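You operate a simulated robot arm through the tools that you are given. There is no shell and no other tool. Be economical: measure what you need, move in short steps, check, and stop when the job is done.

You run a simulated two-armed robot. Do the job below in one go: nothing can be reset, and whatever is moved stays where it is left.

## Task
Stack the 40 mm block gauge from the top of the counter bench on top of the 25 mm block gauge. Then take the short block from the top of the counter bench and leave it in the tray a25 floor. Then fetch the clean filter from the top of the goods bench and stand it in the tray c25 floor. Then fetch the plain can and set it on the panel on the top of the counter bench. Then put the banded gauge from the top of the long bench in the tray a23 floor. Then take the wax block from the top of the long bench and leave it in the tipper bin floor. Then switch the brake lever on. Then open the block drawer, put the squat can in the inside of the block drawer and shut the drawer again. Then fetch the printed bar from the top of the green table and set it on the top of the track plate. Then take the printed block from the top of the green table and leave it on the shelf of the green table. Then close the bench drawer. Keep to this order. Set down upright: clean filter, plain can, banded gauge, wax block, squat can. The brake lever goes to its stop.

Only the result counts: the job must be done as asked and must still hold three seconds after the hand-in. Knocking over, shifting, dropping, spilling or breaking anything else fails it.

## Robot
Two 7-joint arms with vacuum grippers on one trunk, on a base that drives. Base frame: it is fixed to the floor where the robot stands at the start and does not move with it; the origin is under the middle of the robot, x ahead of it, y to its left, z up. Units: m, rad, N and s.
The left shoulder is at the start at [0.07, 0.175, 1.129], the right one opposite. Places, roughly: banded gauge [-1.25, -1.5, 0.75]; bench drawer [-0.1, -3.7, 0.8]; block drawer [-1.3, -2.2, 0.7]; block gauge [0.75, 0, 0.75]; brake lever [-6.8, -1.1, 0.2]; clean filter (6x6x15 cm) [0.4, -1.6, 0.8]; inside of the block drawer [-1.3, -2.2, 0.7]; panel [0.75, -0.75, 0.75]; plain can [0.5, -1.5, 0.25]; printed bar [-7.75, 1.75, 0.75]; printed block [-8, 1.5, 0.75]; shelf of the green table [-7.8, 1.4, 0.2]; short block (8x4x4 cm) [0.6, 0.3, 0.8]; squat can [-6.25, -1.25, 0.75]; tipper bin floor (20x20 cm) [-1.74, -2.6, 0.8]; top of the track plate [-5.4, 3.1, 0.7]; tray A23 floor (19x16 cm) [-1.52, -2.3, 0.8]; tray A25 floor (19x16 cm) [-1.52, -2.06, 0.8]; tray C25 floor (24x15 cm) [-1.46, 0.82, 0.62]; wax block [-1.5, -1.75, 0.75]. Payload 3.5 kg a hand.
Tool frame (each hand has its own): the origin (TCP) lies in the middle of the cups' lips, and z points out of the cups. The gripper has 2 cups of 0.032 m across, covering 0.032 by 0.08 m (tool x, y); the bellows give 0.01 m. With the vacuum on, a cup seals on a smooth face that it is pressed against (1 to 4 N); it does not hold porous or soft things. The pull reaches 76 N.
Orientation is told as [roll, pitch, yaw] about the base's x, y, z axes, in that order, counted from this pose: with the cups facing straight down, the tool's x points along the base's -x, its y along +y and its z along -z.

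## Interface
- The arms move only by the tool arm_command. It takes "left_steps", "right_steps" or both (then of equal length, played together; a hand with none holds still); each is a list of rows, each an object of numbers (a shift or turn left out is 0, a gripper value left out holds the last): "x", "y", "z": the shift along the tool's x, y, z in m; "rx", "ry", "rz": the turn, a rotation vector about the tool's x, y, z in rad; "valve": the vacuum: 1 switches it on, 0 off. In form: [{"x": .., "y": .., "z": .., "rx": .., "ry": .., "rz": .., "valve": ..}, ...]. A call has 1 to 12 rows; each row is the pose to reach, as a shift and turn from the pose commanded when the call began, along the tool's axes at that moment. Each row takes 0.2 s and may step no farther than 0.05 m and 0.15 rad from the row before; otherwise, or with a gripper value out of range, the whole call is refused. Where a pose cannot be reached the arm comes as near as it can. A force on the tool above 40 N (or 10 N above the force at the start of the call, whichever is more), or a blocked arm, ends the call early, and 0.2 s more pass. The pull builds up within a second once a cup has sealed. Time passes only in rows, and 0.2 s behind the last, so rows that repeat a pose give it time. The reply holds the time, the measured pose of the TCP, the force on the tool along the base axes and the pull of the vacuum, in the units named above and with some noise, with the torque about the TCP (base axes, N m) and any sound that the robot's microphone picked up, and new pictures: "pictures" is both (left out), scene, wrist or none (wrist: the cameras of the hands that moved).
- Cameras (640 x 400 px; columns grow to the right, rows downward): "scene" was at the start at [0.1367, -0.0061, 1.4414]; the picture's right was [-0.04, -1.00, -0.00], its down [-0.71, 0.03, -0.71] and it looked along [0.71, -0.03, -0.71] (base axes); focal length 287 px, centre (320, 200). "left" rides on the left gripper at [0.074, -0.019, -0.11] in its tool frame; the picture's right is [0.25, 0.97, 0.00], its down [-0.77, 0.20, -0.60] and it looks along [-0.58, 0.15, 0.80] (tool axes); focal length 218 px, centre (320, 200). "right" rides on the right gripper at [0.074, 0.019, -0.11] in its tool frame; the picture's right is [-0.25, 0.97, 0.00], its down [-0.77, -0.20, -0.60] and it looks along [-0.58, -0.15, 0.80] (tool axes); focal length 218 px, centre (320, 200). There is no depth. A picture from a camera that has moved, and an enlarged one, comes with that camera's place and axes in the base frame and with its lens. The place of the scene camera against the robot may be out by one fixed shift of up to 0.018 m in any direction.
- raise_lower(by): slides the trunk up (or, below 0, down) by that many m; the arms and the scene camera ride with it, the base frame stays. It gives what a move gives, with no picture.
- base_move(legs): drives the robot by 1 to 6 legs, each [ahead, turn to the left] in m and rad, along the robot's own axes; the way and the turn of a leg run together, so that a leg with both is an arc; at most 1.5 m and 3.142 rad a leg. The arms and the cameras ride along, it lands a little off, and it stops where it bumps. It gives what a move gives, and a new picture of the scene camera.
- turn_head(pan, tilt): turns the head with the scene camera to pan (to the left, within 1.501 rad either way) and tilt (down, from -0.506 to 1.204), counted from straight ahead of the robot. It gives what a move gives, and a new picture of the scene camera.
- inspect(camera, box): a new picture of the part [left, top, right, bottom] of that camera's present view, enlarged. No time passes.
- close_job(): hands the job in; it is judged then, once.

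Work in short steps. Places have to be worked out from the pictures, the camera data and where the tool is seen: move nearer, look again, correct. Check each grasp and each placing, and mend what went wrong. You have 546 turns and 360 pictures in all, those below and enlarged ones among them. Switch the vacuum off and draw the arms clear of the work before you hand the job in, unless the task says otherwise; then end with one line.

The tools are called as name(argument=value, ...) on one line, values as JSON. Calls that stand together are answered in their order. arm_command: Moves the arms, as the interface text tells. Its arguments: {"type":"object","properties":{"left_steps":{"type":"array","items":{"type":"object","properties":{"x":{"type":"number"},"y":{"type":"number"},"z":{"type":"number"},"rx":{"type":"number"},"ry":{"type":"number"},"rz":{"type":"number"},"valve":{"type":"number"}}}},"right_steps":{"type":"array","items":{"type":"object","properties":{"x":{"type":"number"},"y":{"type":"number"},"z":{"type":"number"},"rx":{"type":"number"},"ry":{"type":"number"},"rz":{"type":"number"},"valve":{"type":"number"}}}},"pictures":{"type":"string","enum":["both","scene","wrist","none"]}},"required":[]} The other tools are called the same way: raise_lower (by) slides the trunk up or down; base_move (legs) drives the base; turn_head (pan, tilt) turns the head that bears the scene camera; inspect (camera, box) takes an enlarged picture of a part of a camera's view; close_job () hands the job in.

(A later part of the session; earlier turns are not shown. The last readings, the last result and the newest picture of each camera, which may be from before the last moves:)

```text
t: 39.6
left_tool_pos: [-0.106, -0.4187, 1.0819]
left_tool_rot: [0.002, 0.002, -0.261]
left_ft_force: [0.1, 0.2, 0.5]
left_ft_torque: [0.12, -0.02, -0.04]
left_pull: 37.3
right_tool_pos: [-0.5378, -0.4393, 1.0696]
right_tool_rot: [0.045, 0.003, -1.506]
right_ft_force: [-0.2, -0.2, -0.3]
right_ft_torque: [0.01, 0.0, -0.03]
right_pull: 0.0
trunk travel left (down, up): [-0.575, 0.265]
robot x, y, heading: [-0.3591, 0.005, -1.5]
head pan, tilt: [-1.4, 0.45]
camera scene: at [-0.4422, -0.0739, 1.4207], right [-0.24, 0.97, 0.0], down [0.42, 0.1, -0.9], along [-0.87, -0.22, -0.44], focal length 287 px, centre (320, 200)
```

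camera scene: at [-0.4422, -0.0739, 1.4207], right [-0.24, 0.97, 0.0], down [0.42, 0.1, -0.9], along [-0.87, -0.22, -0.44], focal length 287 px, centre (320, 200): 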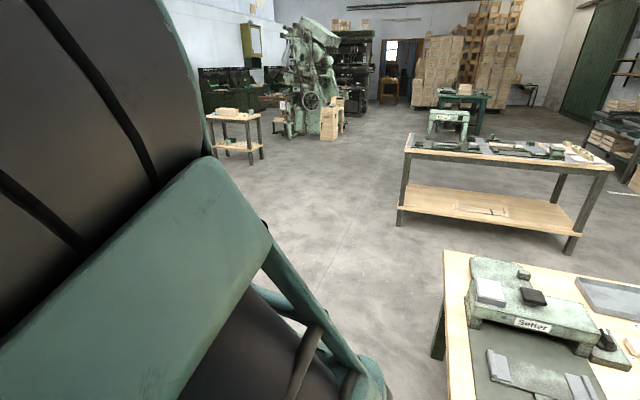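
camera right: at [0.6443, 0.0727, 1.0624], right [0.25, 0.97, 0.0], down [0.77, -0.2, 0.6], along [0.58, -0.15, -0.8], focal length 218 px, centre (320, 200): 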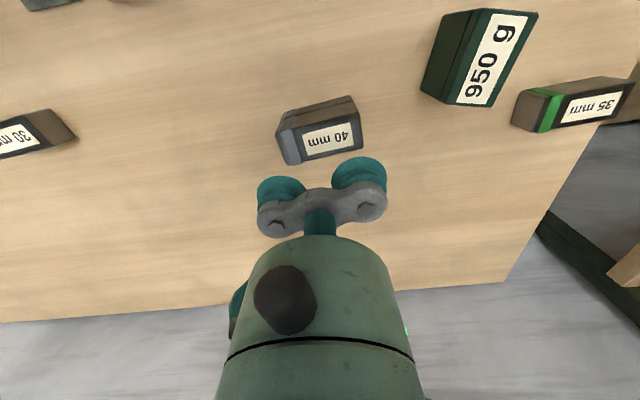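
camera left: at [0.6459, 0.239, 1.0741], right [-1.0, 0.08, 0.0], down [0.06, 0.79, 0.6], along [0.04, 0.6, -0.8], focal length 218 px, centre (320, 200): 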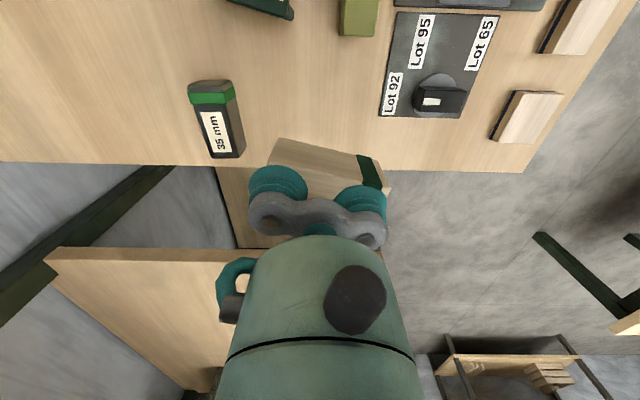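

The aisle along -y looks clear, about 1.2 m wide. I drive down it and turn to face the long bench.

turn_head(pan=0, tilt=0.7)

base_move(legs=[[1.2, 0], [0, -1.6]])

```text
t: 41.2
left_tool_pos: [-0.1063, -0.419, 1.083]
left_tool_rot: [0.001, 0.001, -0.26]
left_ft_force: [0.1, 0.2, -0.7]
left_ft_torque: [0.09, 0.01, -0.01]
left_pull: 37.9
right_tool_pos: [-0.5401, -0.4396, 1.0688]
right_tool_rot: [0.047, 0.004, -1.505]
right_ft_force: [0.1, 0.0, 0.2]
right_ft_torque: [0.03, -0.01, 0.0]
right_pull: 0.1
trunk travel left (down, up): [-0.575, 0.265]
robot x, y, heading: [-0.3621, 0.0016, -1.496]
head pan, tilt: [0.0, 0.7]
camera scene: at [-0.347, -0.1364, 1.3985], right [-1.0, -0.07, 0.0], down [-0.05, 0.64, -0.76], along [0.05, -0.76, -0.64], focal length 287 px, centre (320, 200)
```

scene: 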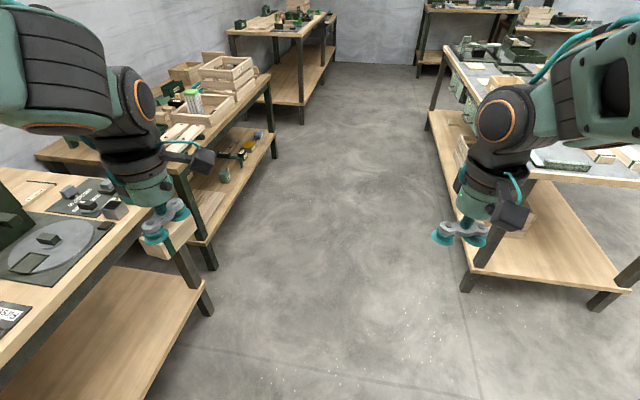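

```text
t: 51.2
left_tool_pos: [-0.7146, -1.4361, 1.0825]
left_tool_rot: [0.0, 0.0, -1.886]
left_ft_force: [0.7, 0.4, -0.5]
left_ft_torque: [-0.03, 0.0, 0.0]
left_pull: 0.0
right_tool_pos: [-0.7118, -1.0022, 1.0682]
right_tool_rot: [0.045, 0.006, -3.136]
right_ft_force: [0.1, -0.6, 0.0]
right_ft_torque: [0.0, 0.0, -0.01]
right_pull: 0.0
trunk travel left (down, up): [-0.575, 0.265]
robot x, y, heading: [-0.2814, -1.2072, -3.126]
head pan, tilt: [0.0, 0.7]
camera scene: at [-0.4113, -1.2098, 1.3985], right [-0.01, 1.0, 0.0], down [0.64, 0.01, -0.76], along [-0.76, -0.01, -0.64], focal length 287 px, centre (320, 200)
```

scene: 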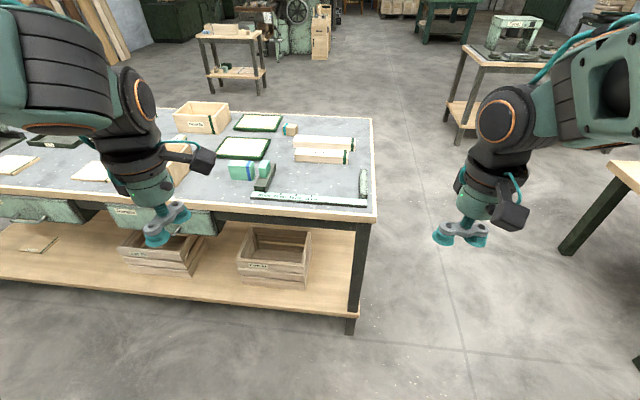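

The left pull fell to 0 during the drive: the short block was dropped. I search for it, looking down to the left and ahead first.

turn_head(pan=0.6, tilt=1.1)

turn_head(pan=1.5, tilt=0.7)

```text
t: 52.2
left_tool_pos: [-0.7167, -1.4357, 1.0813]
left_tool_rot: [0.002, 0.0, -1.885]
left_ft_force: [0.4, 0.7, 0.3]
left_ft_torque: [0.02, 0.03, 0.0]
left_pull: 0.0
right_tool_pos: [-0.7127, -1.001, 1.0699]
right_tool_rot: [0.047, 0.005, -3.136]
right_ft_force: [0.4, 0.3, 0.5]
right_ft_torque: [0.0, -0.02, 0.0]
right_pull: 0.1
trunk travel left (down, up): [-0.575, 0.265]
robot x, y, heading: [-0.2832, -1.2005, -3.122]
head pan, tilt: [0.6, 1.1]
camera scene: at [-0.3779, -1.2451, 1.3685], right [-0.58, 0.82, 0.0], down [0.73, 0.51, -0.45], along [-0.37, -0.26, -0.89], focal length 287 px, centre (320, 200)
```

scene: 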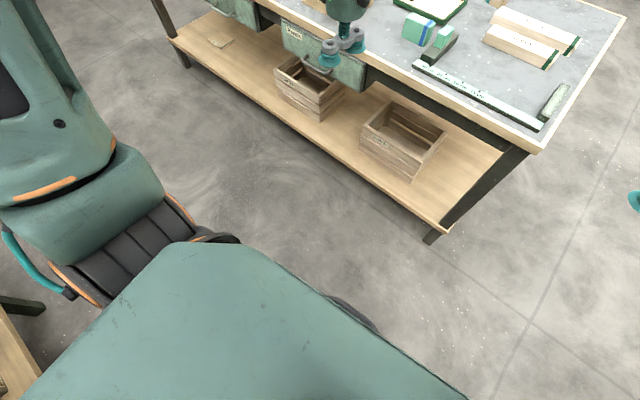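

```text
t: 53.4
left_tool_pos: [-0.7165, -1.4371, 1.0821]
left_tool_rot: [0.002, -0.001, -1.886]
left_ft_force: [0.0, -0.3, 0.2]
left_ft_torque: [-0.01, -0.01, 0.0]
left_pull: 0.1
right_tool_pos: [-0.7117, -1.0017, 1.0686]
right_tool_rot: [0.049, 0.006, -3.137]
right_ft_force: [0.8, -0.2, -0.2]
right_ft_torque: [-0.04, 0.04, -0.03]
right_pull: 0.0
trunk travel left (down, up): [-0.575, 0.265]
robot x, y, heading: [-0.2822, -1.2044, -3.126]
head pan, tilt: [1.499, 0.7]
camera scene: at [-0.3312, -1.2935, 1.3984], right [-1.0, 0.06, 0.0], down [0.04, 0.64, -0.76], along [-0.04, -0.76, -0.64], focal length 287 px, centre (320, 200)
```

scene: 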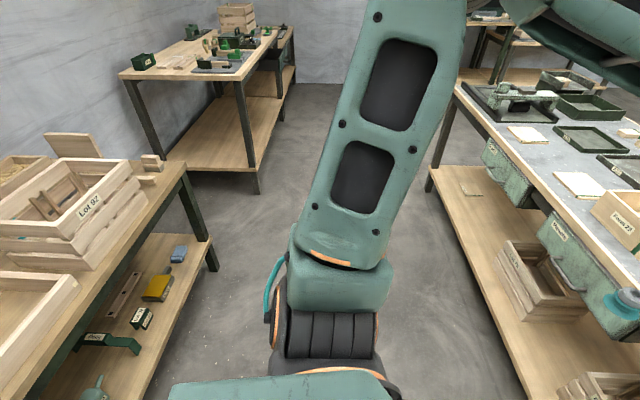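

Not seen ahead. I look to the right (+y), back along the driven path.

turn_head(pan=-1.3, tilt=0.9)

```text
t: 55.9
left_tool_pos: [-0.7168, -1.4355, 1.0828]
left_tool_rot: [0.001, 0.0, -1.887]
left_ft_force: [-0.1, -0.1, 0.7]
left_ft_torque: [0.04, -0.02, -0.03]
left_pull: 0.1
right_tool_pos: [-0.7111, -1.0005, 1.0686]
right_tool_rot: [0.048, 0.007, -3.138]
right_ft_force: [-0.4, -0.6, 0.3]
right_ft_torque: [0.0, -0.01, 0.01]
right_pull: 0.1
trunk travel left (down, up): [-0.575, 0.265]
robot x, y, heading: [-0.2811, -1.2076, -3.13]
head pan, tilt: [-1.3, 0.901]
camera scene: at [-0.4039, -1.1942, 1.3875], right [0.18, 0.98, 0.0], down [0.73, -0.14, -0.67], along [-0.66, 0.12, -0.74], focal length 287 px, centre (320, 200)
```

scene: 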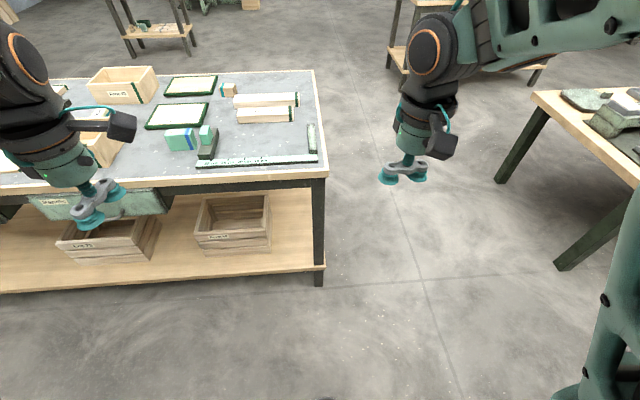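

The head was still on its way; I look again.

turn_head(pan=-1.45, tilt=0.8)

```text
t: 56.6
left_tool_pos: [-0.7162, -1.4356, 1.0819]
left_tool_rot: [0.002, -0.001, -1.888]
left_ft_force: [-0.8, -0.3, -0.1]
left_ft_torque: [-0.03, 0.02, -0.01]
left_pull: 0.1
right_tool_pos: [-0.7115, -1.0015, 1.07]
right_tool_rot: [0.048, 0.004, -3.137]
right_ft_force: [0.2, 0.3, 0.5]
right_ft_torque: [-0.04, -0.04, 0.02]
right_pull: 0.0
trunk travel left (down, up): [-0.575, 0.265]
robot x, y, heading: [-0.284, -1.2023, -3.127]
head pan, tilt: [-1.45, 0.799]
camera scene: at [-0.404, -1.1939, 1.3877], right [0.19, 0.98, 0.0], down [0.73, -0.14, -0.67], along [-0.66, 0.13, -0.74], focal length 287 px, centre (320, 200)
```

scene: 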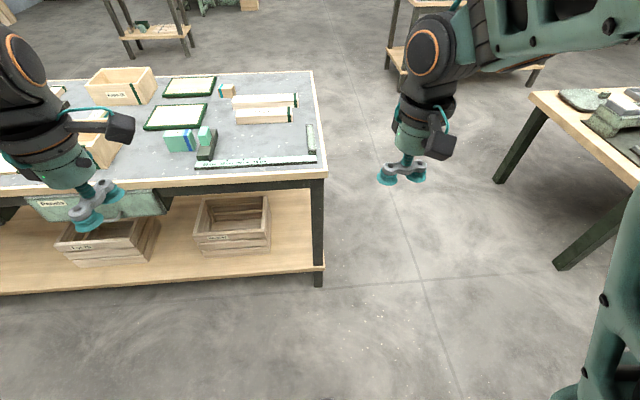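

The camera seems stuck at that pan; I turn the base to face +y instead and look over the driven path.

turn_head(pan=0, tilt=0.8)

base_move(legs=[[0, -1.57]])

```text
t: 58.2
left_tool_pos: [-0.7159, -1.4352, 1.0824]
left_tool_rot: [0.001, -0.002, -1.888]
left_ft_force: [0.6, -0.6, 0.2]
left_ft_torque: [0.01, 0.0, -0.02]
left_pull: 0.2
right_tool_pos: [-0.7115, -1.0017, 1.069]
right_tool_rot: [0.046, 0.005, -3.135]
right_ft_force: [0.3, 0.1, -0.6]
right_ft_torque: [0.0, 0.0, -0.03]
right_pull: 0.1
trunk travel left (down, up): [-0.575, 0.265]
robot x, y, heading: [-0.2847, -1.2031, -3.127]
head pan, tilt: [0.0, 0.799]
camera scene: at [-0.4069, -1.2097, 1.3902], right [-0.01, 1.0, 0.0], down [0.72, 0.01, -0.7], along [-0.7, -0.01, -0.72], focal length 287 px, centre (320, 200)
```

scene: 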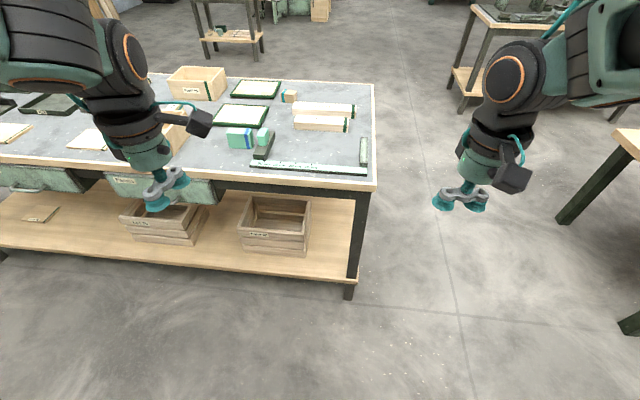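

```text
t: 62.4
left_tool_pos: [-0.5054, -0.7631, 1.0824]
left_tool_rot: [0.002, 0.001, 2.809]
left_ft_force: [-0.1, 0.4, 1.3]
left_ft_torque: [-0.02, 0.01, -0.01]
left_pull: 0.1
right_tool_pos: [-0.0708, -0.7767, 1.0697]
right_tool_rot: [0.048, 0.005, 1.562]
right_ft_force: [-0.3, 0.7, 0.3]
right_ft_torque: [-0.01, 0.01, 0.0]
right_pull: 0.0
trunk travel left (down, up): [-0.575, 0.265]
robot x, y, heading: [-0.2785, -1.2057, 1.565]
head pan, tilt: [0.0, 0.799]
camera scene: at [-0.2758, -1.077, 1.3902], right [1.0, 0.0, 0.0], down [0.0, -0.72, -0.7], along [0.0, 0.7, -0.72], focal length 287 px, centre (320, 200)
```

scene: 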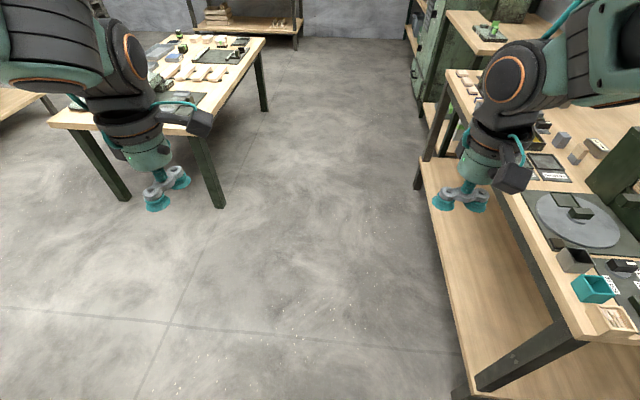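

Not on the floor here. I enlarge the counter's corner, where a tan item shows, then turn to see the floor south of the robot.

inspect(camera="scene", box=[400, 200, 640, 400])

base_move(legs=[[0.3, 0], [0, 3.1]])

```text
2.00 times, centred on (520, 300) of scene
camera zoom: at [-0.2758, -1.077, 1.3902], right [1.0, 0.0, 0.0], down [0.0, -0.72, -0.7], along [0.0, 0.7, -0.72], focal length 574 px, centre (-80, 0)
```

zoom: 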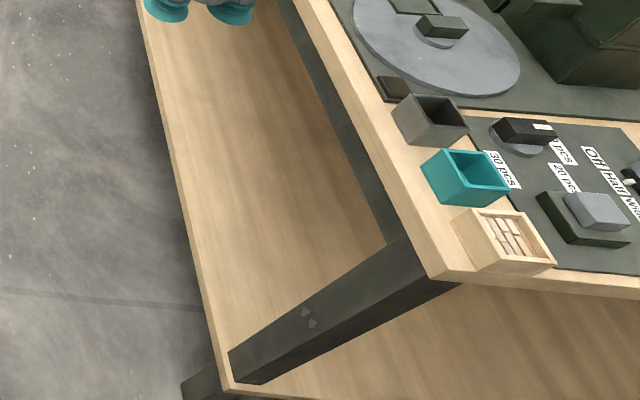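

```text
t: 71.8
left_tool_pos: [-0.0617, -1.3447, 1.0823]
left_tool_rot: [0.0, 0.0, -0.342]
left_ft_force: [0.0, 1.1, 0.3]
left_ft_torque: [0.02, 0.01, -0.05]
left_pull: 0.2
right_tool_pos: [-0.4934, -1.3293, 1.0684]
right_tool_rot: [0.047, 0.006, -1.588]
right_ft_force: [0.5, 0.8, 0.4]
right_ft_torque: [0.0, -0.02, 0.0]
right_pull: 0.0
trunk travel left (down, up): [-0.575, 0.265]
robot x, y, heading: [-0.282, -0.9007, -1.577]
head pan, tilt: [0.0, 0.799]
camera scene: at [-0.2777, -1.0384, 1.3902], right [-1.0, 0.01, 0.0], down [0.01, 0.72, -0.7], along [-0.01, -0.7, -0.72], focal length 287 px, centre (320, 200)
```

scene: 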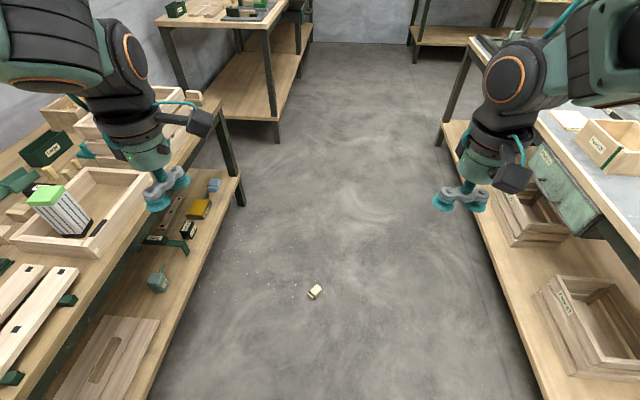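

Found: the short block lies on the floor at about (-0.26, -1.72). I drive up to put it about 0.38 m ahead-left of the robot, for the left hand.

base_move(legs=[[0.43, 0], [0, -0.3]])

raise_lower(by=-0.5)

turn_head(pan=0.3, tilt=1.0)

```text
t: 75.4
left_tool_pos: [-0.2113, -1.8188, 1.0828]
left_tool_rot: [0.0, -0.001, -0.65]
left_ft_force: [0.7, -0.3, -0.7]
left_ft_torque: [0.0, -0.02, 0.03]
left_pull: 0.0
right_tool_pos: [-0.6199, -1.6702, 1.0699]
right_tool_rot: [0.047, 0.004, -1.899]
right_ft_force: [-0.5, -0.6, -0.3]
right_ft_torque: [0.02, -0.01, -0.01]
right_pull: 0.1
trunk travel left (down, up): [-0.575, 0.265]
robot x, y, heading: [-0.2884, -1.3344, -1.888]
head pan, tilt: [0.0, 0.799]
camera scene: at [-0.3232, -1.4596, 1.3903], right [-0.95, 0.31, 0.0], down [0.22, 0.68, -0.7], along [-0.22, -0.66, -0.72], focal length 287 px, centre (320, 200)
```

scene: 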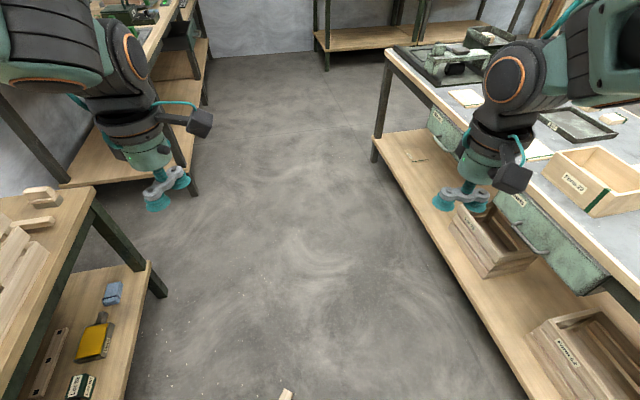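

```text
refused: -0.5 is not a number from -0.4 to 0.4
```

```text
t: 76.2
left_tool_pos: [-0.2105, -1.8185, 1.0825]
left_tool_rot: [0.002, -0.001, -0.652]
left_ft_force: [0.3, -0.2, 0.0]
left_ft_torque: [0.01, -0.01, -0.01]
left_pull: 0.1
right_tool_pos: [-0.6201, -1.6716, 1.0679]
right_tool_rot: [0.046, 0.006, -1.898]
right_ft_force: [0.6, -0.2, 0.1]
right_ft_torque: [0.03, -0.01, -0.02]
right_pull: 0.0
trunk travel left (down, up): [-0.575, 0.265]
robot x, y, heading: [-0.2881, -1.3346, -1.889]
head pan, tilt: [0.3, 1.0]
camera scene: at [-0.2995, -1.4528, 1.3751], right [-1.0, 0.02, 0.0], down [0.02, 0.84, -0.54], along [-0.01, -0.54, -0.84], focal length 287 px, centre (320, 200)
```

scene: 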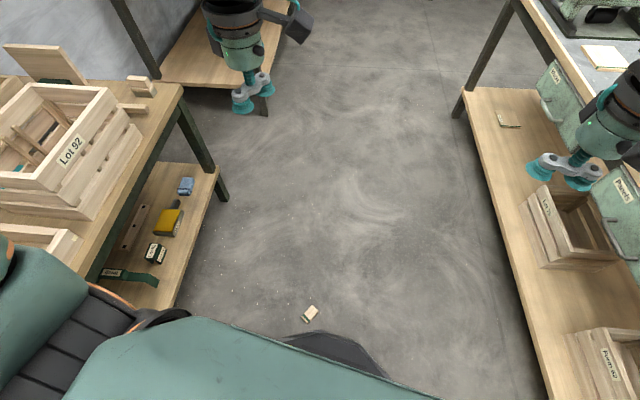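

Block at about (-0.257, -1.722). I lower the trunk so the left hand can reach the floor.

raise_lower(by=-0.4)

raise_lower(by=-0.15)

inspect(camera="left", box=[0, 0, 640, 400])

```text
t: 80.0
left_tool_pos: [-0.2115, -1.8181, 0.6833]
left_tool_rot: [0.002, 0.0, -0.651]
left_ft_force: [0.4, -0.2, 0.1]
left_ft_torque: [0.0, -0.02, -0.05]
left_pull: 0.2
right_tool_pos: [-0.6204, -1.671, 0.6684]
right_tool_rot: [0.047, 0.006, -1.9]
right_ft_force: [-0.3, -0.5, 1.0]
right_ft_torque: [0.0, 0.02, -0.05]
right_pull: 0.0
trunk travel left (down, up): [-0.175, 0.665]
robot x, y, heading: [-0.2904, -1.3315, -1.893]
head pan, tilt: [0.3, 1.0]
```

```text
t: 81.8
left_tool_pos: [-0.2111, -1.8194, 0.5325]
left_tool_rot: [0.0, -0.001, -0.652]
left_ft_force: [-0.1, -0.1, -0.8]
left_ft_torque: [-0.03, -0.03, -0.05]
left_pull: 0.2
right_tool_pos: [-0.6208, -1.6731, 0.5184]
right_tool_rot: [0.047, 0.006, -1.899]
right_ft_force: [0.5, -0.3, -0.2]
right_ft_torque: [0.0, -0.03, 0.01]
right_pull: 0.1
trunk travel left (down, up): [-0.025, 0.815]
robot x, y, heading: [-0.2876, -1.3312, -1.893]
head pan, tilt: [0.3, 1.0]
```

```text
1.00 times, centred on (320, 200) of left
camera zoom: at [-0.2817, -1.7887, 0.6423], right [0.38, 0.92, 0.0], down [0.74, -0.31, 0.6], along [0.56, -0.23, -0.8], focal length 218 px, centre (320, 200)
```

zoom: 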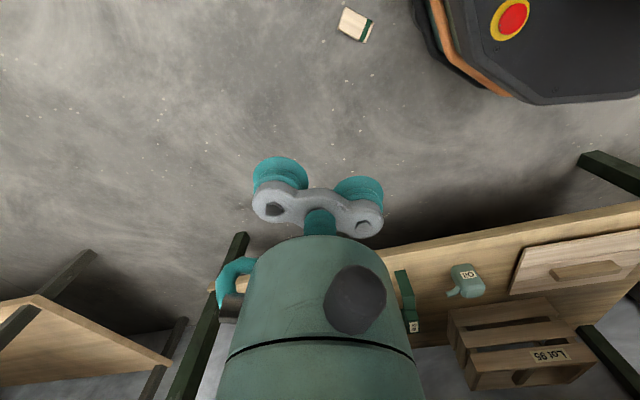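

The block sits at about (-0.273, -1.710), long axis near 0.85 rad, already nearly along tool y. I bring the left hand over it and lower it to look closer.

arm_command(left_steps=[{"x": 0.028, "y": 0.005, "z": 0.03}, {"x": 0.056, "y": 0.01, "z": 0.06}, {"x": 0.084, "y": 0.015, "z": 0.09}, {"x": 0.114, "y": 0.019, "z": 0.12}, {"x": 0.114, "y": 0.019, "z": 0.165}, {"x": 0.114, "y": 0.019, "z": 0.21}, {"x": 0.114, "y": 0.019, "z": 0.255}, {"x": 0.114, "y": 0.019, "z": 0.3}, {"x": 0.114, "y": 0.019, "z": 0.34}, {"x": 0.114, "y": 0.019, "z": 0.34}], pictures="wrist")

```text
t: 84.0
left_tool_pos: [-0.2903, -1.7342, 0.1915]
left_tool_rot: [0.001, 0.0, -0.651]
left_ft_force: [-0.3, 0.3, 0.5]
left_ft_torque: [0.03, 0.0, 0.01]
left_pull: 0.0
right_tool_pos: [-0.6205, -1.6731, 0.5178]
right_tool_rot: [0.047, 0.005, -1.897]
right_ft_force: [0.6, -0.2, -0.9]
right_ft_torque: [0.03, 0.01, -0.03]
right_pull: 0.0
trunk travel left (down, up): [-0.025, 0.815]
robot x, y, heading: [-0.2919, -1.33, -1.891]
head pan, tilt: [0.3, 1.0]
camera left: at [-0.3619, -1.7039, 0.301], right [0.38, 0.92, 0.0], down [0.74, -0.31, 0.6], along [0.56, -0.23, -0.8], focal length 218 px, centre (320, 200)
```

left: 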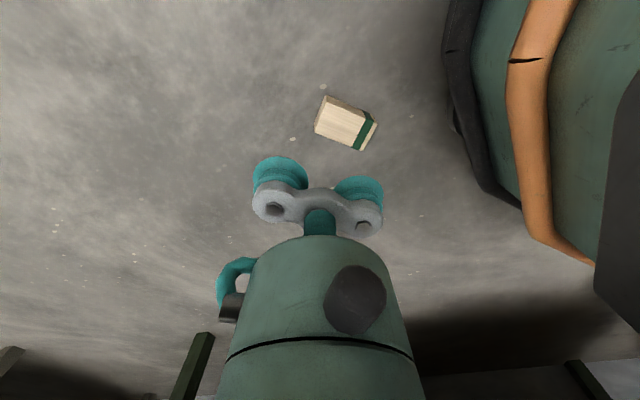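

Block centre about (-0.268, -1.710), axis 0.80 rad. I place the +y cup over its middle and descend with vacuum on.

arm_command(left_steps=[{"y": 0.005, "rz": 0.12, "z": 0.045}, {"y": 0.005, "rz": 0.12, "z": 0.09}, {"y": 0.005, "rz": 0.12, "z": 0.13}, {"y": 0.005, "rz": 0.12, "z": 0.152, "valve": 1}, {"y": 0.005, "rz": 0.12, "z": 0.158}, {"y": 0.005, "rz": 0.12, "z": 0.161}, {"y": 0.005, "rz": 0.12, "z": 0.164}, {"y": 0.005, "rz": 0.12, "z": 0.166}, {"y": 0.005, "rz": 0.12, "z": 0.166}, {"y": 0.005, "rz": 0.12, "z": 0.166}, {"y": 0.005, "rz": 0.12, "z": 0.166}], pictures="wrist")

```text
t: 86.4
left_tool_pos: [-0.2881, -1.73, 0.0258]
left_tool_rot: [0.0, 0.001, -0.769]
left_ft_force: [-1.2, 1.6, 15.2]
left_ft_torque: [0.62, -0.56, 0.04]
left_pull: 38.0
right_tool_pos: [-0.6204, -1.6713, 0.5188]
right_tool_rot: [0.047, 0.002, -1.898]
right_ft_force: [0.1, 0.5, -0.4]
right_ft_torque: [0.01, 0.02, -0.02]
right_pull: 0.0
trunk travel left (down, up): [-0.025, 0.815]
robot x, y, heading: [-0.2842, -1.3293, -1.888]
head pan, tilt: [0.3, 1.0]
camera left: at [-0.3545, -1.6919, 0.1366], right [0.49, 0.87, 0.0], down [0.69, -0.39, 0.6], along [0.53, -0.3, -0.8], focal length 218 px, centre (320, 200)
```

left: 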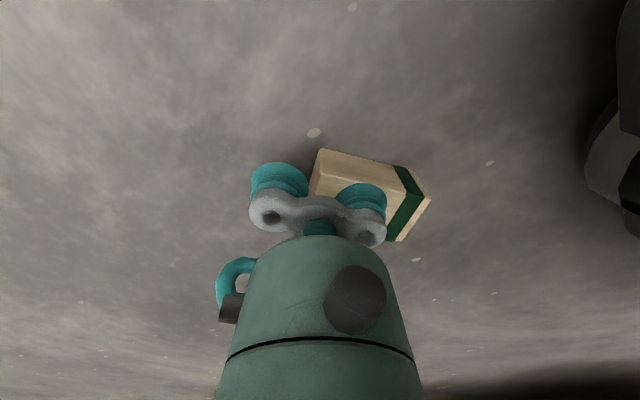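

One cup sealed centrally (pull 38). I lift straight up.

arm_command(left_steps=[{"z": -0.02}, {"z": -0.06}, {"z": -0.11}, {"z": -0.16}, {"z": -0.21}, {"z": -0.26}, {"z": -0.31}, {"z": -0.36}, {"z": -0.41}, {"z": -0.46}, {"z": -0.5}], pictures="wrist")

```text
t: 88.8
left_tool_pos: [-0.2877, -1.7293, 0.5258]
left_tool_rot: [0.0, 0.0, -0.773]
left_ft_force: [0.0, -0.4, 0.1]
left_ft_torque: [0.6, -0.6, -0.04]
left_pull: 37.8
right_tool_pos: [-0.6209, -1.6721, 0.5184]
right_tool_rot: [0.048, 0.003, -1.899]
right_ft_force: [-0.7, -0.3, 0.0]
right_ft_torque: [-0.02, -0.02, 0.01]
right_pull: 0.0
trunk travel left (down, up): [-0.025, 0.815]
robot x, y, heading: [-0.2868, -1.3344, -1.891]
head pan, tilt: [0.3, 1.0]
camera left: at [-0.3544, -1.6906, 0.6358], right [0.49, 0.87, 0.0], down [0.69, -0.39, 0.6], along [0.53, -0.3, -0.8], focal length 218 px, centre (320, 200)
```

left: 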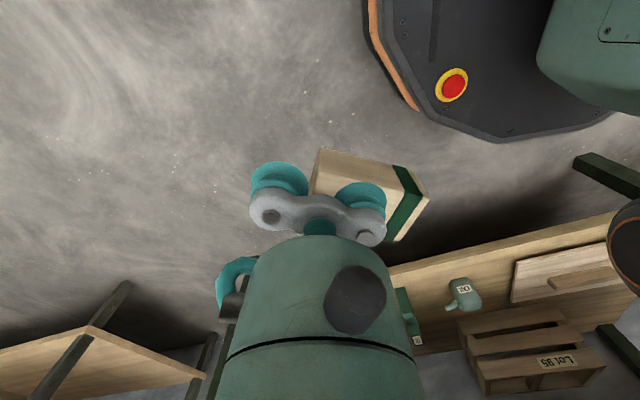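

Held firmly. I raise the trunk to travel height.

raise_lower(by=0.4)

raise_lower(by=0.2)

base_move(legs=[[0, -0.16], [0.3, 0], [0.35, 0]])

```text
t: 92.6
left_tool_pos: [-0.2874, -1.7292, 0.9253]
left_tool_rot: [0.0, 0.001, -0.772]
left_ft_force: [0.2, 0.3, -0.6]
left_ft_torque: [0.58, -0.6, -0.01]
left_pull: 38.5
right_tool_pos: [-0.6206, -1.6721, 0.9189]
right_tool_rot: [0.046, 0.006, -1.899]
right_ft_force: [-0.2, 0.3, -0.2]
right_ft_torque: [0.05, 0.01, 0.0]
right_pull: 0.0
trunk travel left (down, up): [-0.425, 0.415]
robot x, y, heading: [-0.289, -1.3319, -1.89]
head pan, tilt: [0.3, 1.0]
```

```text
t: 94.8
left_tool_pos: [-0.2872, -1.7301, 1.1255]
left_tool_rot: [0.003, 0.0, -0.772]
left_ft_force: [-0.1, 0.1, -0.9]
left_ft_torque: [0.6, -0.58, 0.0]
left_pull: 38.3
right_tool_pos: [-0.6195, -1.6723, 1.1193]
right_tool_rot: [0.046, 0.006, -1.899]
right_ft_force: [-0.3, 0.0, -0.2]
right_ft_torque: [-0.01, 0.02, 0.01]
right_pull: 0.1
trunk travel left (down, up): [-0.625, 0.215]
robot x, y, heading: [-0.2886, -1.3341, -1.886]
head pan, tilt: [0.3, 1.0]
```

```text
t: 99.4
left_tool_pos: [-0.6525, -2.3034, 1.1253]
left_tool_rot: [0.001, 0.001, -0.93]
left_ft_force: [-0.7, 0.1, -0.4]
left_ft_torque: [0.49, -0.64, -0.02]
left_pull: 37.7
right_tool_pos: [-0.9723, -2.1946, 1.1208]
right_tool_rot: [0.048, 0.004, -2.058]
right_ft_force: [0.0, -0.6, -0.3]
right_ft_torque: [0.01, 0.01, 0.01]
right_pull: 0.1
trunk travel left (down, up): [-0.625, 0.215]
robot x, y, heading: [-0.5882, -1.9123, -2.052]
head pan, tilt: [0.3, 1.0]
camera scene: at [-0.6203, -2.0282, 1.4251], right [-0.98, 0.18, 0.0], down [0.15, 0.83, -0.54], along [-0.1, -0.53, -0.84], focal length 287 px, centre (320, 200)
```

scene: 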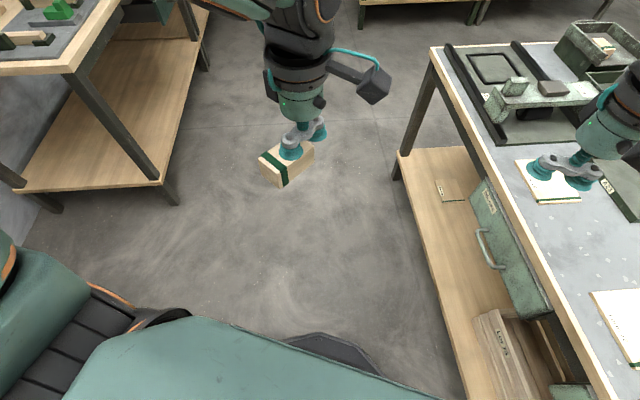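

Still held. I turn to face the long bench.

turn_head(pan=0, tilt=0.7)

base_move(legs=[[0, -0.55], [0, -0.54]])

```text
t: 100.2
left_tool_pos: [-0.653, -2.3033, 1.1249]
left_tool_rot: [0.0, 0.001, -0.929]
left_ft_force: [-0.3, 0.4, -0.8]
left_ft_torque: [0.5, -0.64, 0.05]
left_pull: 37.9
right_tool_pos: [-0.9733, -2.1956, 1.1181]
right_tool_rot: [0.046, 0.005, -2.06]
right_ft_force: [-0.7, -0.7, 0.9]
right_ft_torque: [0.0, -0.01, -0.02]
right_pull: 0.1
trunk travel left (down, up): [-0.625, 0.215]
robot x, y, heading: [-0.5922, -1.9128, -2.044]
head pan, tilt: [0.0, 0.7]
camera scene: at [-0.6471, -2.0352, 1.4484], right [-0.89, 0.46, 0.0], down [0.3, 0.57, -0.76], along [-0.35, -0.68, -0.64], focal length 287 px, centre (320, 200)
```

scene: 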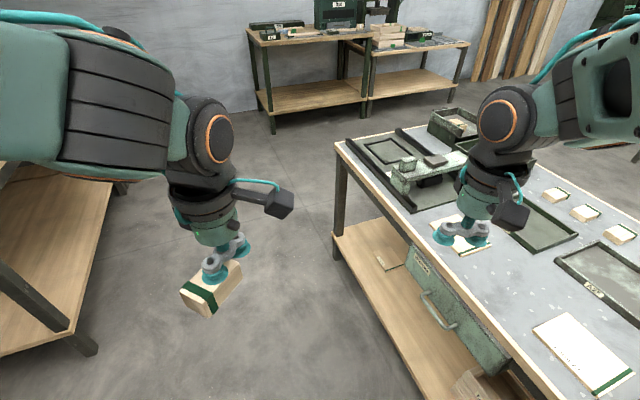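

```text
t: 103.6
left_tool_pos: [-0.9684, -2.0342, 1.1258]
left_tool_rot: [0.001, 0.0, -2.027]
left_ft_force: [0.6, -0.3, -1.4]
left_ft_torque: [-0.35, -0.71, -0.02]
left_pull: 38.1
right_tool_pos: [-1.0169, -1.7, 1.1188]
right_tool_rot: [0.046, 0.006, 3.126]
right_ft_force: [0.6, 0.0, 0.3]
right_ft_torque: [0.0, 0.02, 0.0]
right_pull: 0.1
trunk travel left (down, up): [-0.625, 0.215]
robot x, y, heading: [-0.5907, -1.9125, 3.139]
head pan, tilt: [0.0, 0.7]
camera scene: at [-0.7199, -1.9148, 1.4485], right [0.01, 1.0, 0.0], down [0.64, 0.0, -0.76], along [-0.76, 0.0, -0.64], focal length 287 px, centre (320, 200)
```

scene: 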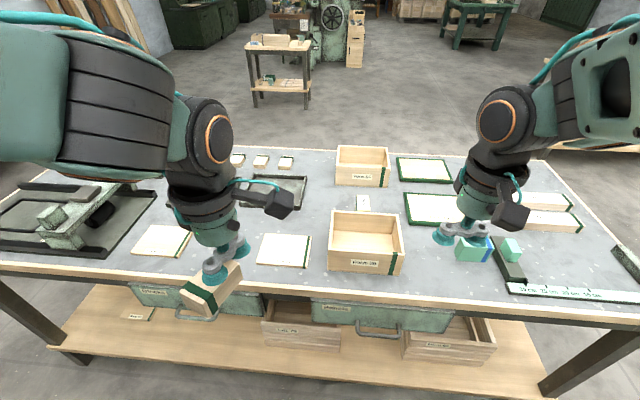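

The dark-rimmed tray at about (285, 195) matches A25's place. I enlarge there to read labels.

inspect(camera="scene", box=[220, 140, 440, 280])

inspect(camera="right", box=[0, 0, 640, 400])

inspect(camera="left", box=[0, 0, 640, 400])

```text
2.86 times, centred on (330, 210) of scene
camera zoom: at [-0.7199, -1.9148, 1.4485], right [0.01, 1.0, 0.0], down [0.64, 0.0, -0.76], along [-0.76, 0.0, -0.64], focal length 820 px, centre (291, 171)
```

zoom: 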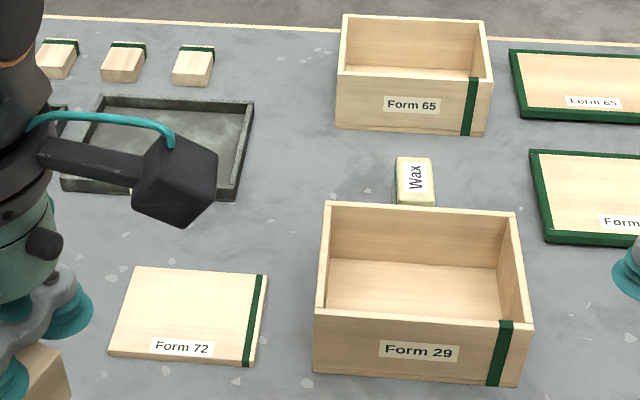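

```text
1.00 times, centred on (320, 200) of right
camera zoom: at [-0.9432, -1.7156, 1.23], right [-0.27, -0.96, 0.04], down [-0.77, 0.24, 0.59], along [-0.58, 0.12, -0.81], focal length 218 px, centre (320, 200)
```

zoom: 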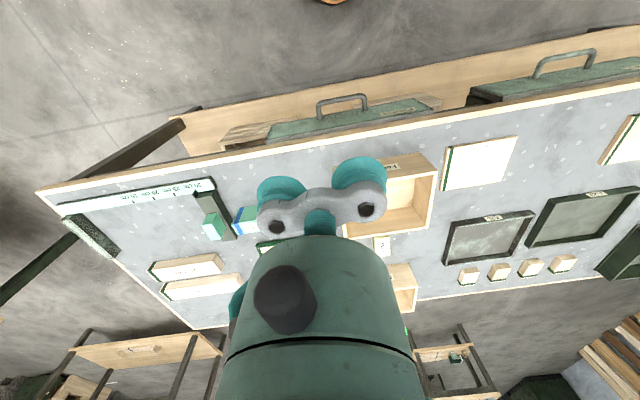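

```text
1.00 times, centred on (320, 200) of left
camera zoom: at [-0.9536, -1.9587, 1.2352], right [0.98, -0.2, 0.0], down [-0.16, -0.78, 0.6], along [-0.12, -0.59, -0.8], focal length 218 px, centre (320, 200)
```

zoom: 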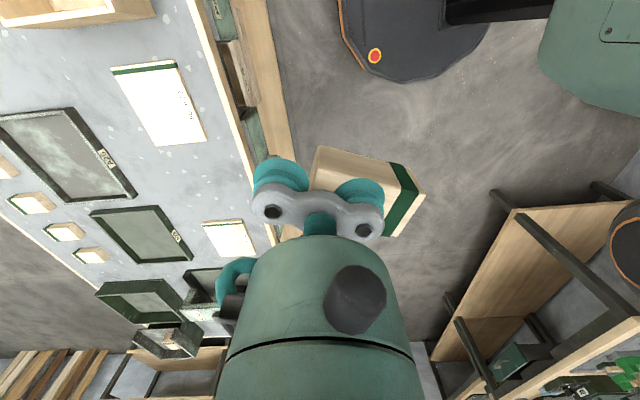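

I read the tray labels through the right and left wrist cameras.

inspect(camera="left", box=[0, 90, 200, 270])

inspect(camera="right", box=[430, 170, 640, 290])

```text
2.22 times, centred on (100, 180) of left
camera zoom: at [-0.9536, -1.9587, 1.2352], right [0.98, -0.2, 0.0], down [-0.16, -0.78, 0.6], along [-0.12, -0.59, -0.8], focal length 485 px, centre (809, 244)
```

zoom: 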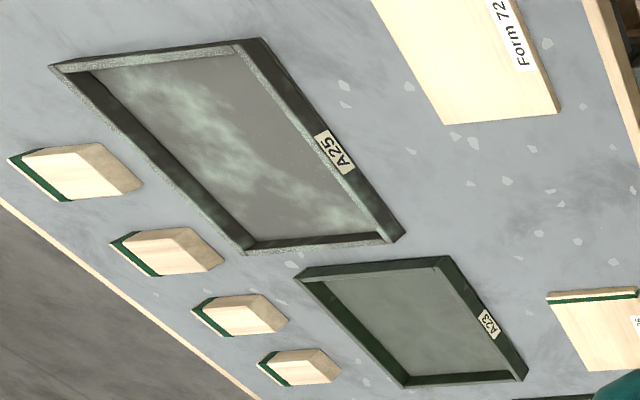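

```text
3.05 times, centred on (535, 230) of right
camera zoom: at [-0.9432, -1.7156, 1.23], right [-0.27, -0.96, 0.04], down [-0.77, 0.24, 0.59], along [-0.58, 0.12, -0.81], focal length 665 px, centre (-335, 109)
```

zoom: 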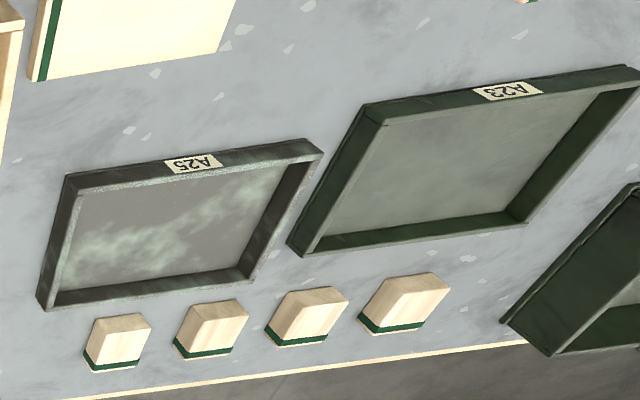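

Labels confirm A25 (near) and A23 (left of it). I drive up to the bench.

base_move(legs=[[0.23, 0]])

```text
t: 105.4
left_tool_pos: [-1.2005, -2.0317, 1.126]
left_tool_rot: [0.001, 0.001, -2.027]
left_ft_force: [-0.3, 1.3, -0.7]
left_ft_torque: [-0.36, -0.71, 0.03]
left_pull: 37.6
right_tool_pos: [-1.2499, -1.699, 1.1191]
right_tool_rot: [0.046, 0.006, 3.129]
right_ft_force: [-0.3, -0.3, 0.4]
right_ft_torque: [0.03, -0.03, 0.01]
right_pull: 0.1
trunk travel left (down, up): [-0.625, 0.215]
robot x, y, heading: [-0.8218, -1.9094, 3.137]
head pan, tilt: [0.0, 0.7]
camera scene: at [-0.952, -1.9134, 1.4485], right [0.0, 1.0, 0.0], down [0.64, 0.0, -0.77], along [-0.77, 0.0, -0.64], focal length 287 px, centre (320, 200)
```

scene: 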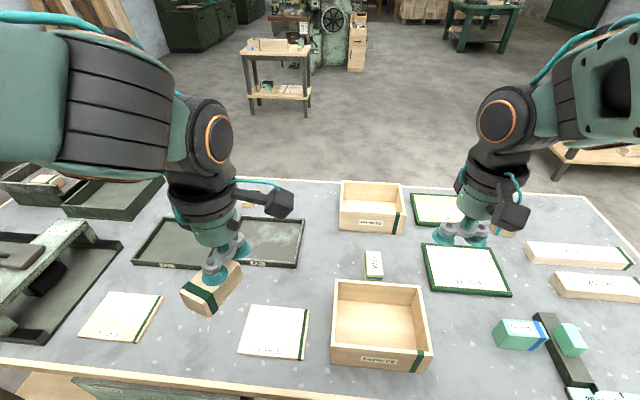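

Clear. I carry the block over tray A25, turning it to lie along the tray.

arm_command(left_steps=[{"x": -0.0165, "y": -0.0337, "rz": 0.139}, {"x": -0.033, "y": -0.0673, "rz": 0.279}, {"x": -0.0496, "y": -0.101, "rz": 0.418}, {"x": -0.0661, "y": -0.1347, "rz": 0.557}, {"x": -0.0827, "y": -0.1684, "rz": 0.697}, {"x": -0.0992, "y": -0.202, "rz": 0.836}, {"x": -0.1158, "y": -0.2357, "rz": 0.976}, {"x": -0.1323, "y": -0.2694, "rz": 1.115}, {"x": -0.1323, "y": -0.2694, "rz": 1.115, "z": 0.04}, {"x": -0.1323, "y": -0.2694, "rz": 1.115, "z": 0.08}, {"x": -0.1323, "y": -0.2694, "rz": 1.115, "z": 0.12}], pictures="both")

```text
t: 107.8
left_tool_pos: [-1.5004, -2.0328, 1.0046]
left_tool_rot: [0.0, 0.003, 3.14]
left_ft_force: [-0.5, 0.1, -1.4]
left_ft_torque: [-0.82, -0.01, -0.02]
left_pull: 38.3
right_tool_pos: [-1.2502, -1.7008, 1.1186]
right_tool_rot: [0.046, 0.009, 3.128]
right_ft_force: [0.4, 0.2, -0.5]
right_ft_torque: [0.0, 0.03, -0.02]
right_pull: 0.1
trunk travel left (down, up): [-0.625, 0.215]
robot x, y, heading: [-0.8221, -1.909, 3.141]
head pan, tilt: [0.0, 0.7]
camera scene: at [-0.9537, -1.9135, 1.4484], right [0.0, 1.0, 0.0], down [0.64, 0.0, -0.76], along [-0.76, 0.0, -0.64], focal length 287 px, centre (320, 200)
camera left: at [-1.428, -2.0131, 1.1142], right [0.25, -0.97, 0.0], down [-0.77, -0.2, 0.6], along [-0.58, -0.15, -0.8], focal length 218 px, centre (320, 200)
```

scene: 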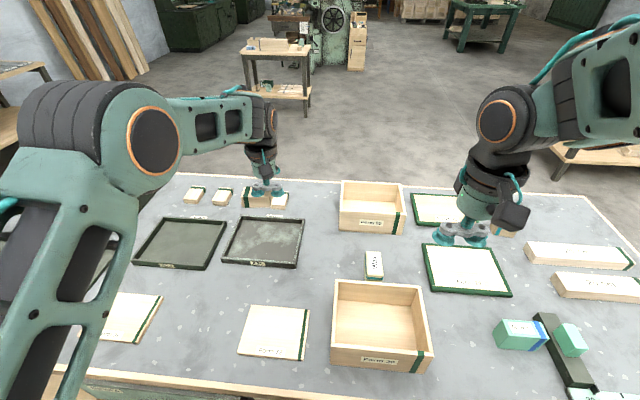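
left: 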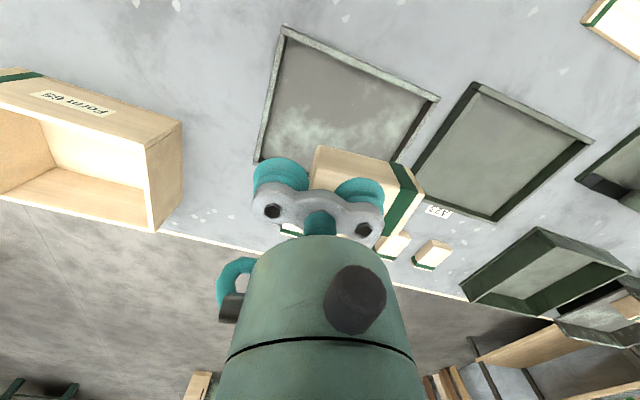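

The block hangs over A25's far half edge-on; tray centre about (-1.51, -2.065). I trim and lower, feeling for the floor.

arm_command(left_steps=[{"x": -0.005, "y": 0.004, "z": 0.04}, {"x": -0.005, "y": 0.004, "z": 0.08}, {"x": -0.005, "y": 0.004, "z": 0.12}, {"x": -0.005, "y": 0.004, "z": 0.14}, {"x": -0.005, "y": 0.004, "z": 0.14}], pictures="wrist")

inspect(camera="scene", box=[200, 180, 340, 280])

```text
t: 109.0
left_tool_pos: [-1.5061, -2.0356, 0.8637]
left_tool_rot: [0.001, -0.001, 3.138]
left_ft_force: [-0.6, -0.2, 0.3]
left_ft_torque: [-0.76, 0.0, 0.0]
left_pull: 37.9
right_tool_pos: [-1.2485, -1.7005, 1.1185]
right_tool_rot: [0.046, 0.006, 3.128]
right_ft_force: [-0.1, -0.9, 0.3]
right_ft_torque: [-0.01, 0.02, -0.01]
right_pull: 0.0
trunk travel left (down, up): [-0.625, 0.215]
robot x, y, heading: [-0.8232, -1.9105, 3.138]
head pan, tilt: [0.0, 0.7]
camera left: at [-1.433, -2.0159, 0.9739], right [0.25, -0.97, 0.0], down [-0.77, -0.2, 0.6], along [-0.58, -0.15, -0.8], focal length 218 px, centre (320, 200)
```

left: 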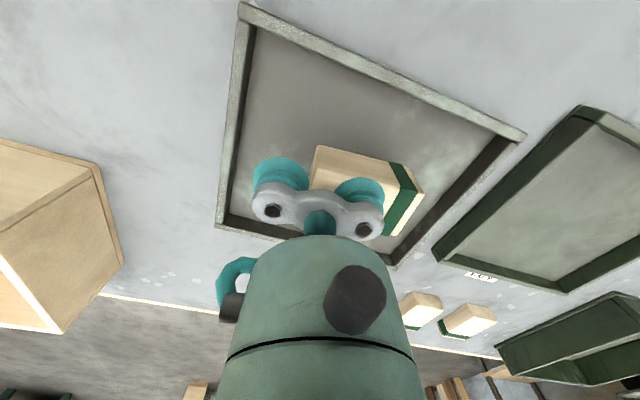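

```text
4.00 times, centred on (270, 230) of scene
camera zoom: at [-0.9517, -1.9132, 1.4486], right [0.0, 1.0, 0.0], down [0.64, 0.0, -0.77], along [-0.77, 0.0, -0.64], focal length 1148 px, centre (520, 80)
```

zoom: 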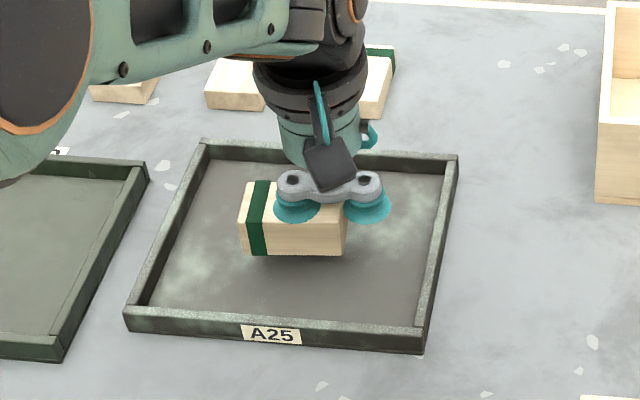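

The block is well inside the tray outline. I lower until contact.

arm_command(left_steps=[{"z": 0.01}, {"z": 0.018}, {"z": 0.024}, {"z": 0.03}, {"z": 0.03}], pictures="none")

```text
t: 110.2
left_tool_pos: [-1.506, -2.0369, 0.836]
left_tool_rot: [-0.001, -0.004, 3.141]
left_ft_force: [-1.9, -1.6, 12.6]
left_ft_torque: [-0.79, 0.03, -0.01]
left_pull: 38.3
right_tool_pos: [-1.247, -1.6985, 1.1199]
right_tool_rot: [0.049, 0.003, 3.128]
right_ft_force: [-0.1, -0.8, 0.4]
right_ft_torque: [0.0, -0.02, -0.02]
right_pull: 0.0
trunk travel left (down, up): [-0.625, 0.215]
robot x, y, heading: [-0.8258, -1.9076, 3.137]
head pan, tilt: [0.0, 0.7]
```

Contact at 12 N. I release and lift away.

arm_command(left_steps=[{"z": -0.001}, {"z": -0.001, "valve": 0}, {"z": -0.001}, {"z": -0.001}, {"z": -0.012}, {"z": -0.06}, {"z": -0.11}, {"z": -0.16}, {"z": -0.2}, {"z": -0.25}], pictures="none")

inspect(camera="scene", box=[120, 160, 440, 360])

```text
t: 112.4
left_tool_pos: [-1.5035, -2.0365, 1.0864]
left_tool_rot: [0.001, 0.0, 3.14]
left_ft_force: [0.1, 0.0, -0.3]
left_ft_torque: [-0.01, -0.02, -0.01]
left_pull: 0.1
right_tool_pos: [-1.248, -1.6975, 1.1193]
right_tool_rot: [0.05, 0.005, 3.127]
right_ft_force: [-0.1, 0.3, -0.5]
right_ft_torque: [-0.03, 0.01, 0.03]
right_pull: 0.1
trunk travel left (down, up): [-0.625, 0.215]
robot x, y, heading: [-0.8216, -1.9131, 3.135]
head pan, tilt: [0.0, 0.7]
```

```text
2.00 times, centred on (280, 260) of scene
camera zoom: at [-0.9509, -1.9131, 1.4486], right [0.0, 1.0, 0.0], down [0.64, 0.0, -0.77], along [-0.77, 0.0, -0.64], focal length 574 px, centre (400, 80)
```

zoom: 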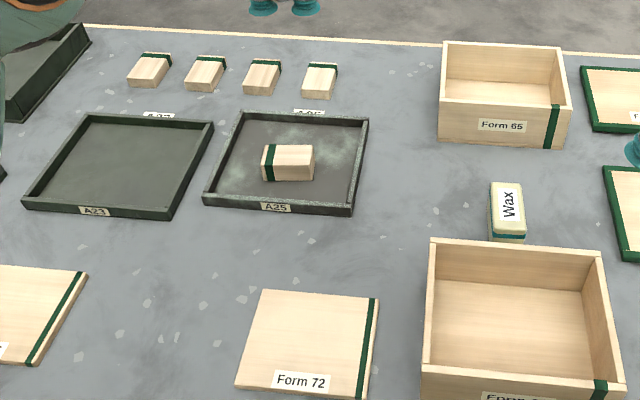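

Short block sits in A25. Next the clean filter on the goods bench: I draw the left hand in, back off and turn around.

arm_command(left_steps=[{"x": 0.045}, {"x": 0.09}, {"x": 0.135, "z": -0.02}, {"x": 0.18, "z": -0.03}, {"x": 0.22, "z": -0.03}, {"x": 0.26, "z": -0.03}], pictures="none")

base_move(legs=[[-0.4, 0], [0, 2.5], [0.3, 0], [0, 0.64]])

```text
t: 113.8
left_tool_pos: [-1.2446, -2.037, 1.117]
left_tool_rot: [0.0, -0.002, 3.14]
left_ft_force: [-0.7, -0.3, -0.3]
left_ft_torque: [-0.01, 0.03, 0.01]
left_pull: 0.1
right_tool_pos: [-1.2472, -1.6985, 1.12]
right_tool_rot: [0.048, 0.005, 3.126]
right_ft_force: [1.0, 0.5, 0.5]
right_ft_torque: [0.01, 0.02, 0.04]
right_pull: 0.0
trunk travel left (down, up): [-0.625, 0.215]
robot x, y, heading: [-0.8227, -1.9098, 3.137]
head pan, tilt: [0.0, 0.7]
```

```text
t: 125.5
left_tool_pos: [0.2454, -1.9876, 1.1169]
left_tool_rot: [0.001, 0.002, -0.028]
left_ft_force: [-0.2, 0.1, -1.2]
left_ft_torque: [0.01, 0.0, -0.01]
left_pull: 0.0
right_tool_pos: [0.2381, -2.3245, 1.1172]
right_tool_rot: [0.047, 0.007, -0.041]
right_ft_force: [0.7, -0.4, -0.9]
right_ft_torque: [-0.01, 0.01, 0.01]
right_pull: 0.1
trunk travel left (down, up): [-0.625, 0.215]
robot x, y, heading: [-0.185, -2.1019, -0.036]
head pan, tilt: [0.0, 0.7]
camera scene: at [-0.0418, -2.1091, 1.4485], right [-0.03, -1.0, 0.0], down [-0.64, 0.02, -0.76], along [0.76, -0.02, -0.64], focal length 287 px, centre (320, 200)
```

scene: 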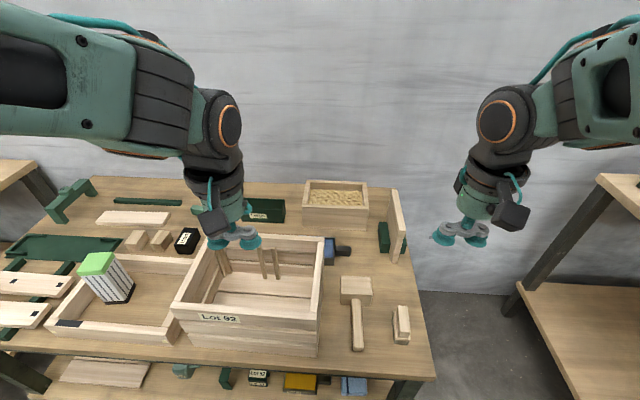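

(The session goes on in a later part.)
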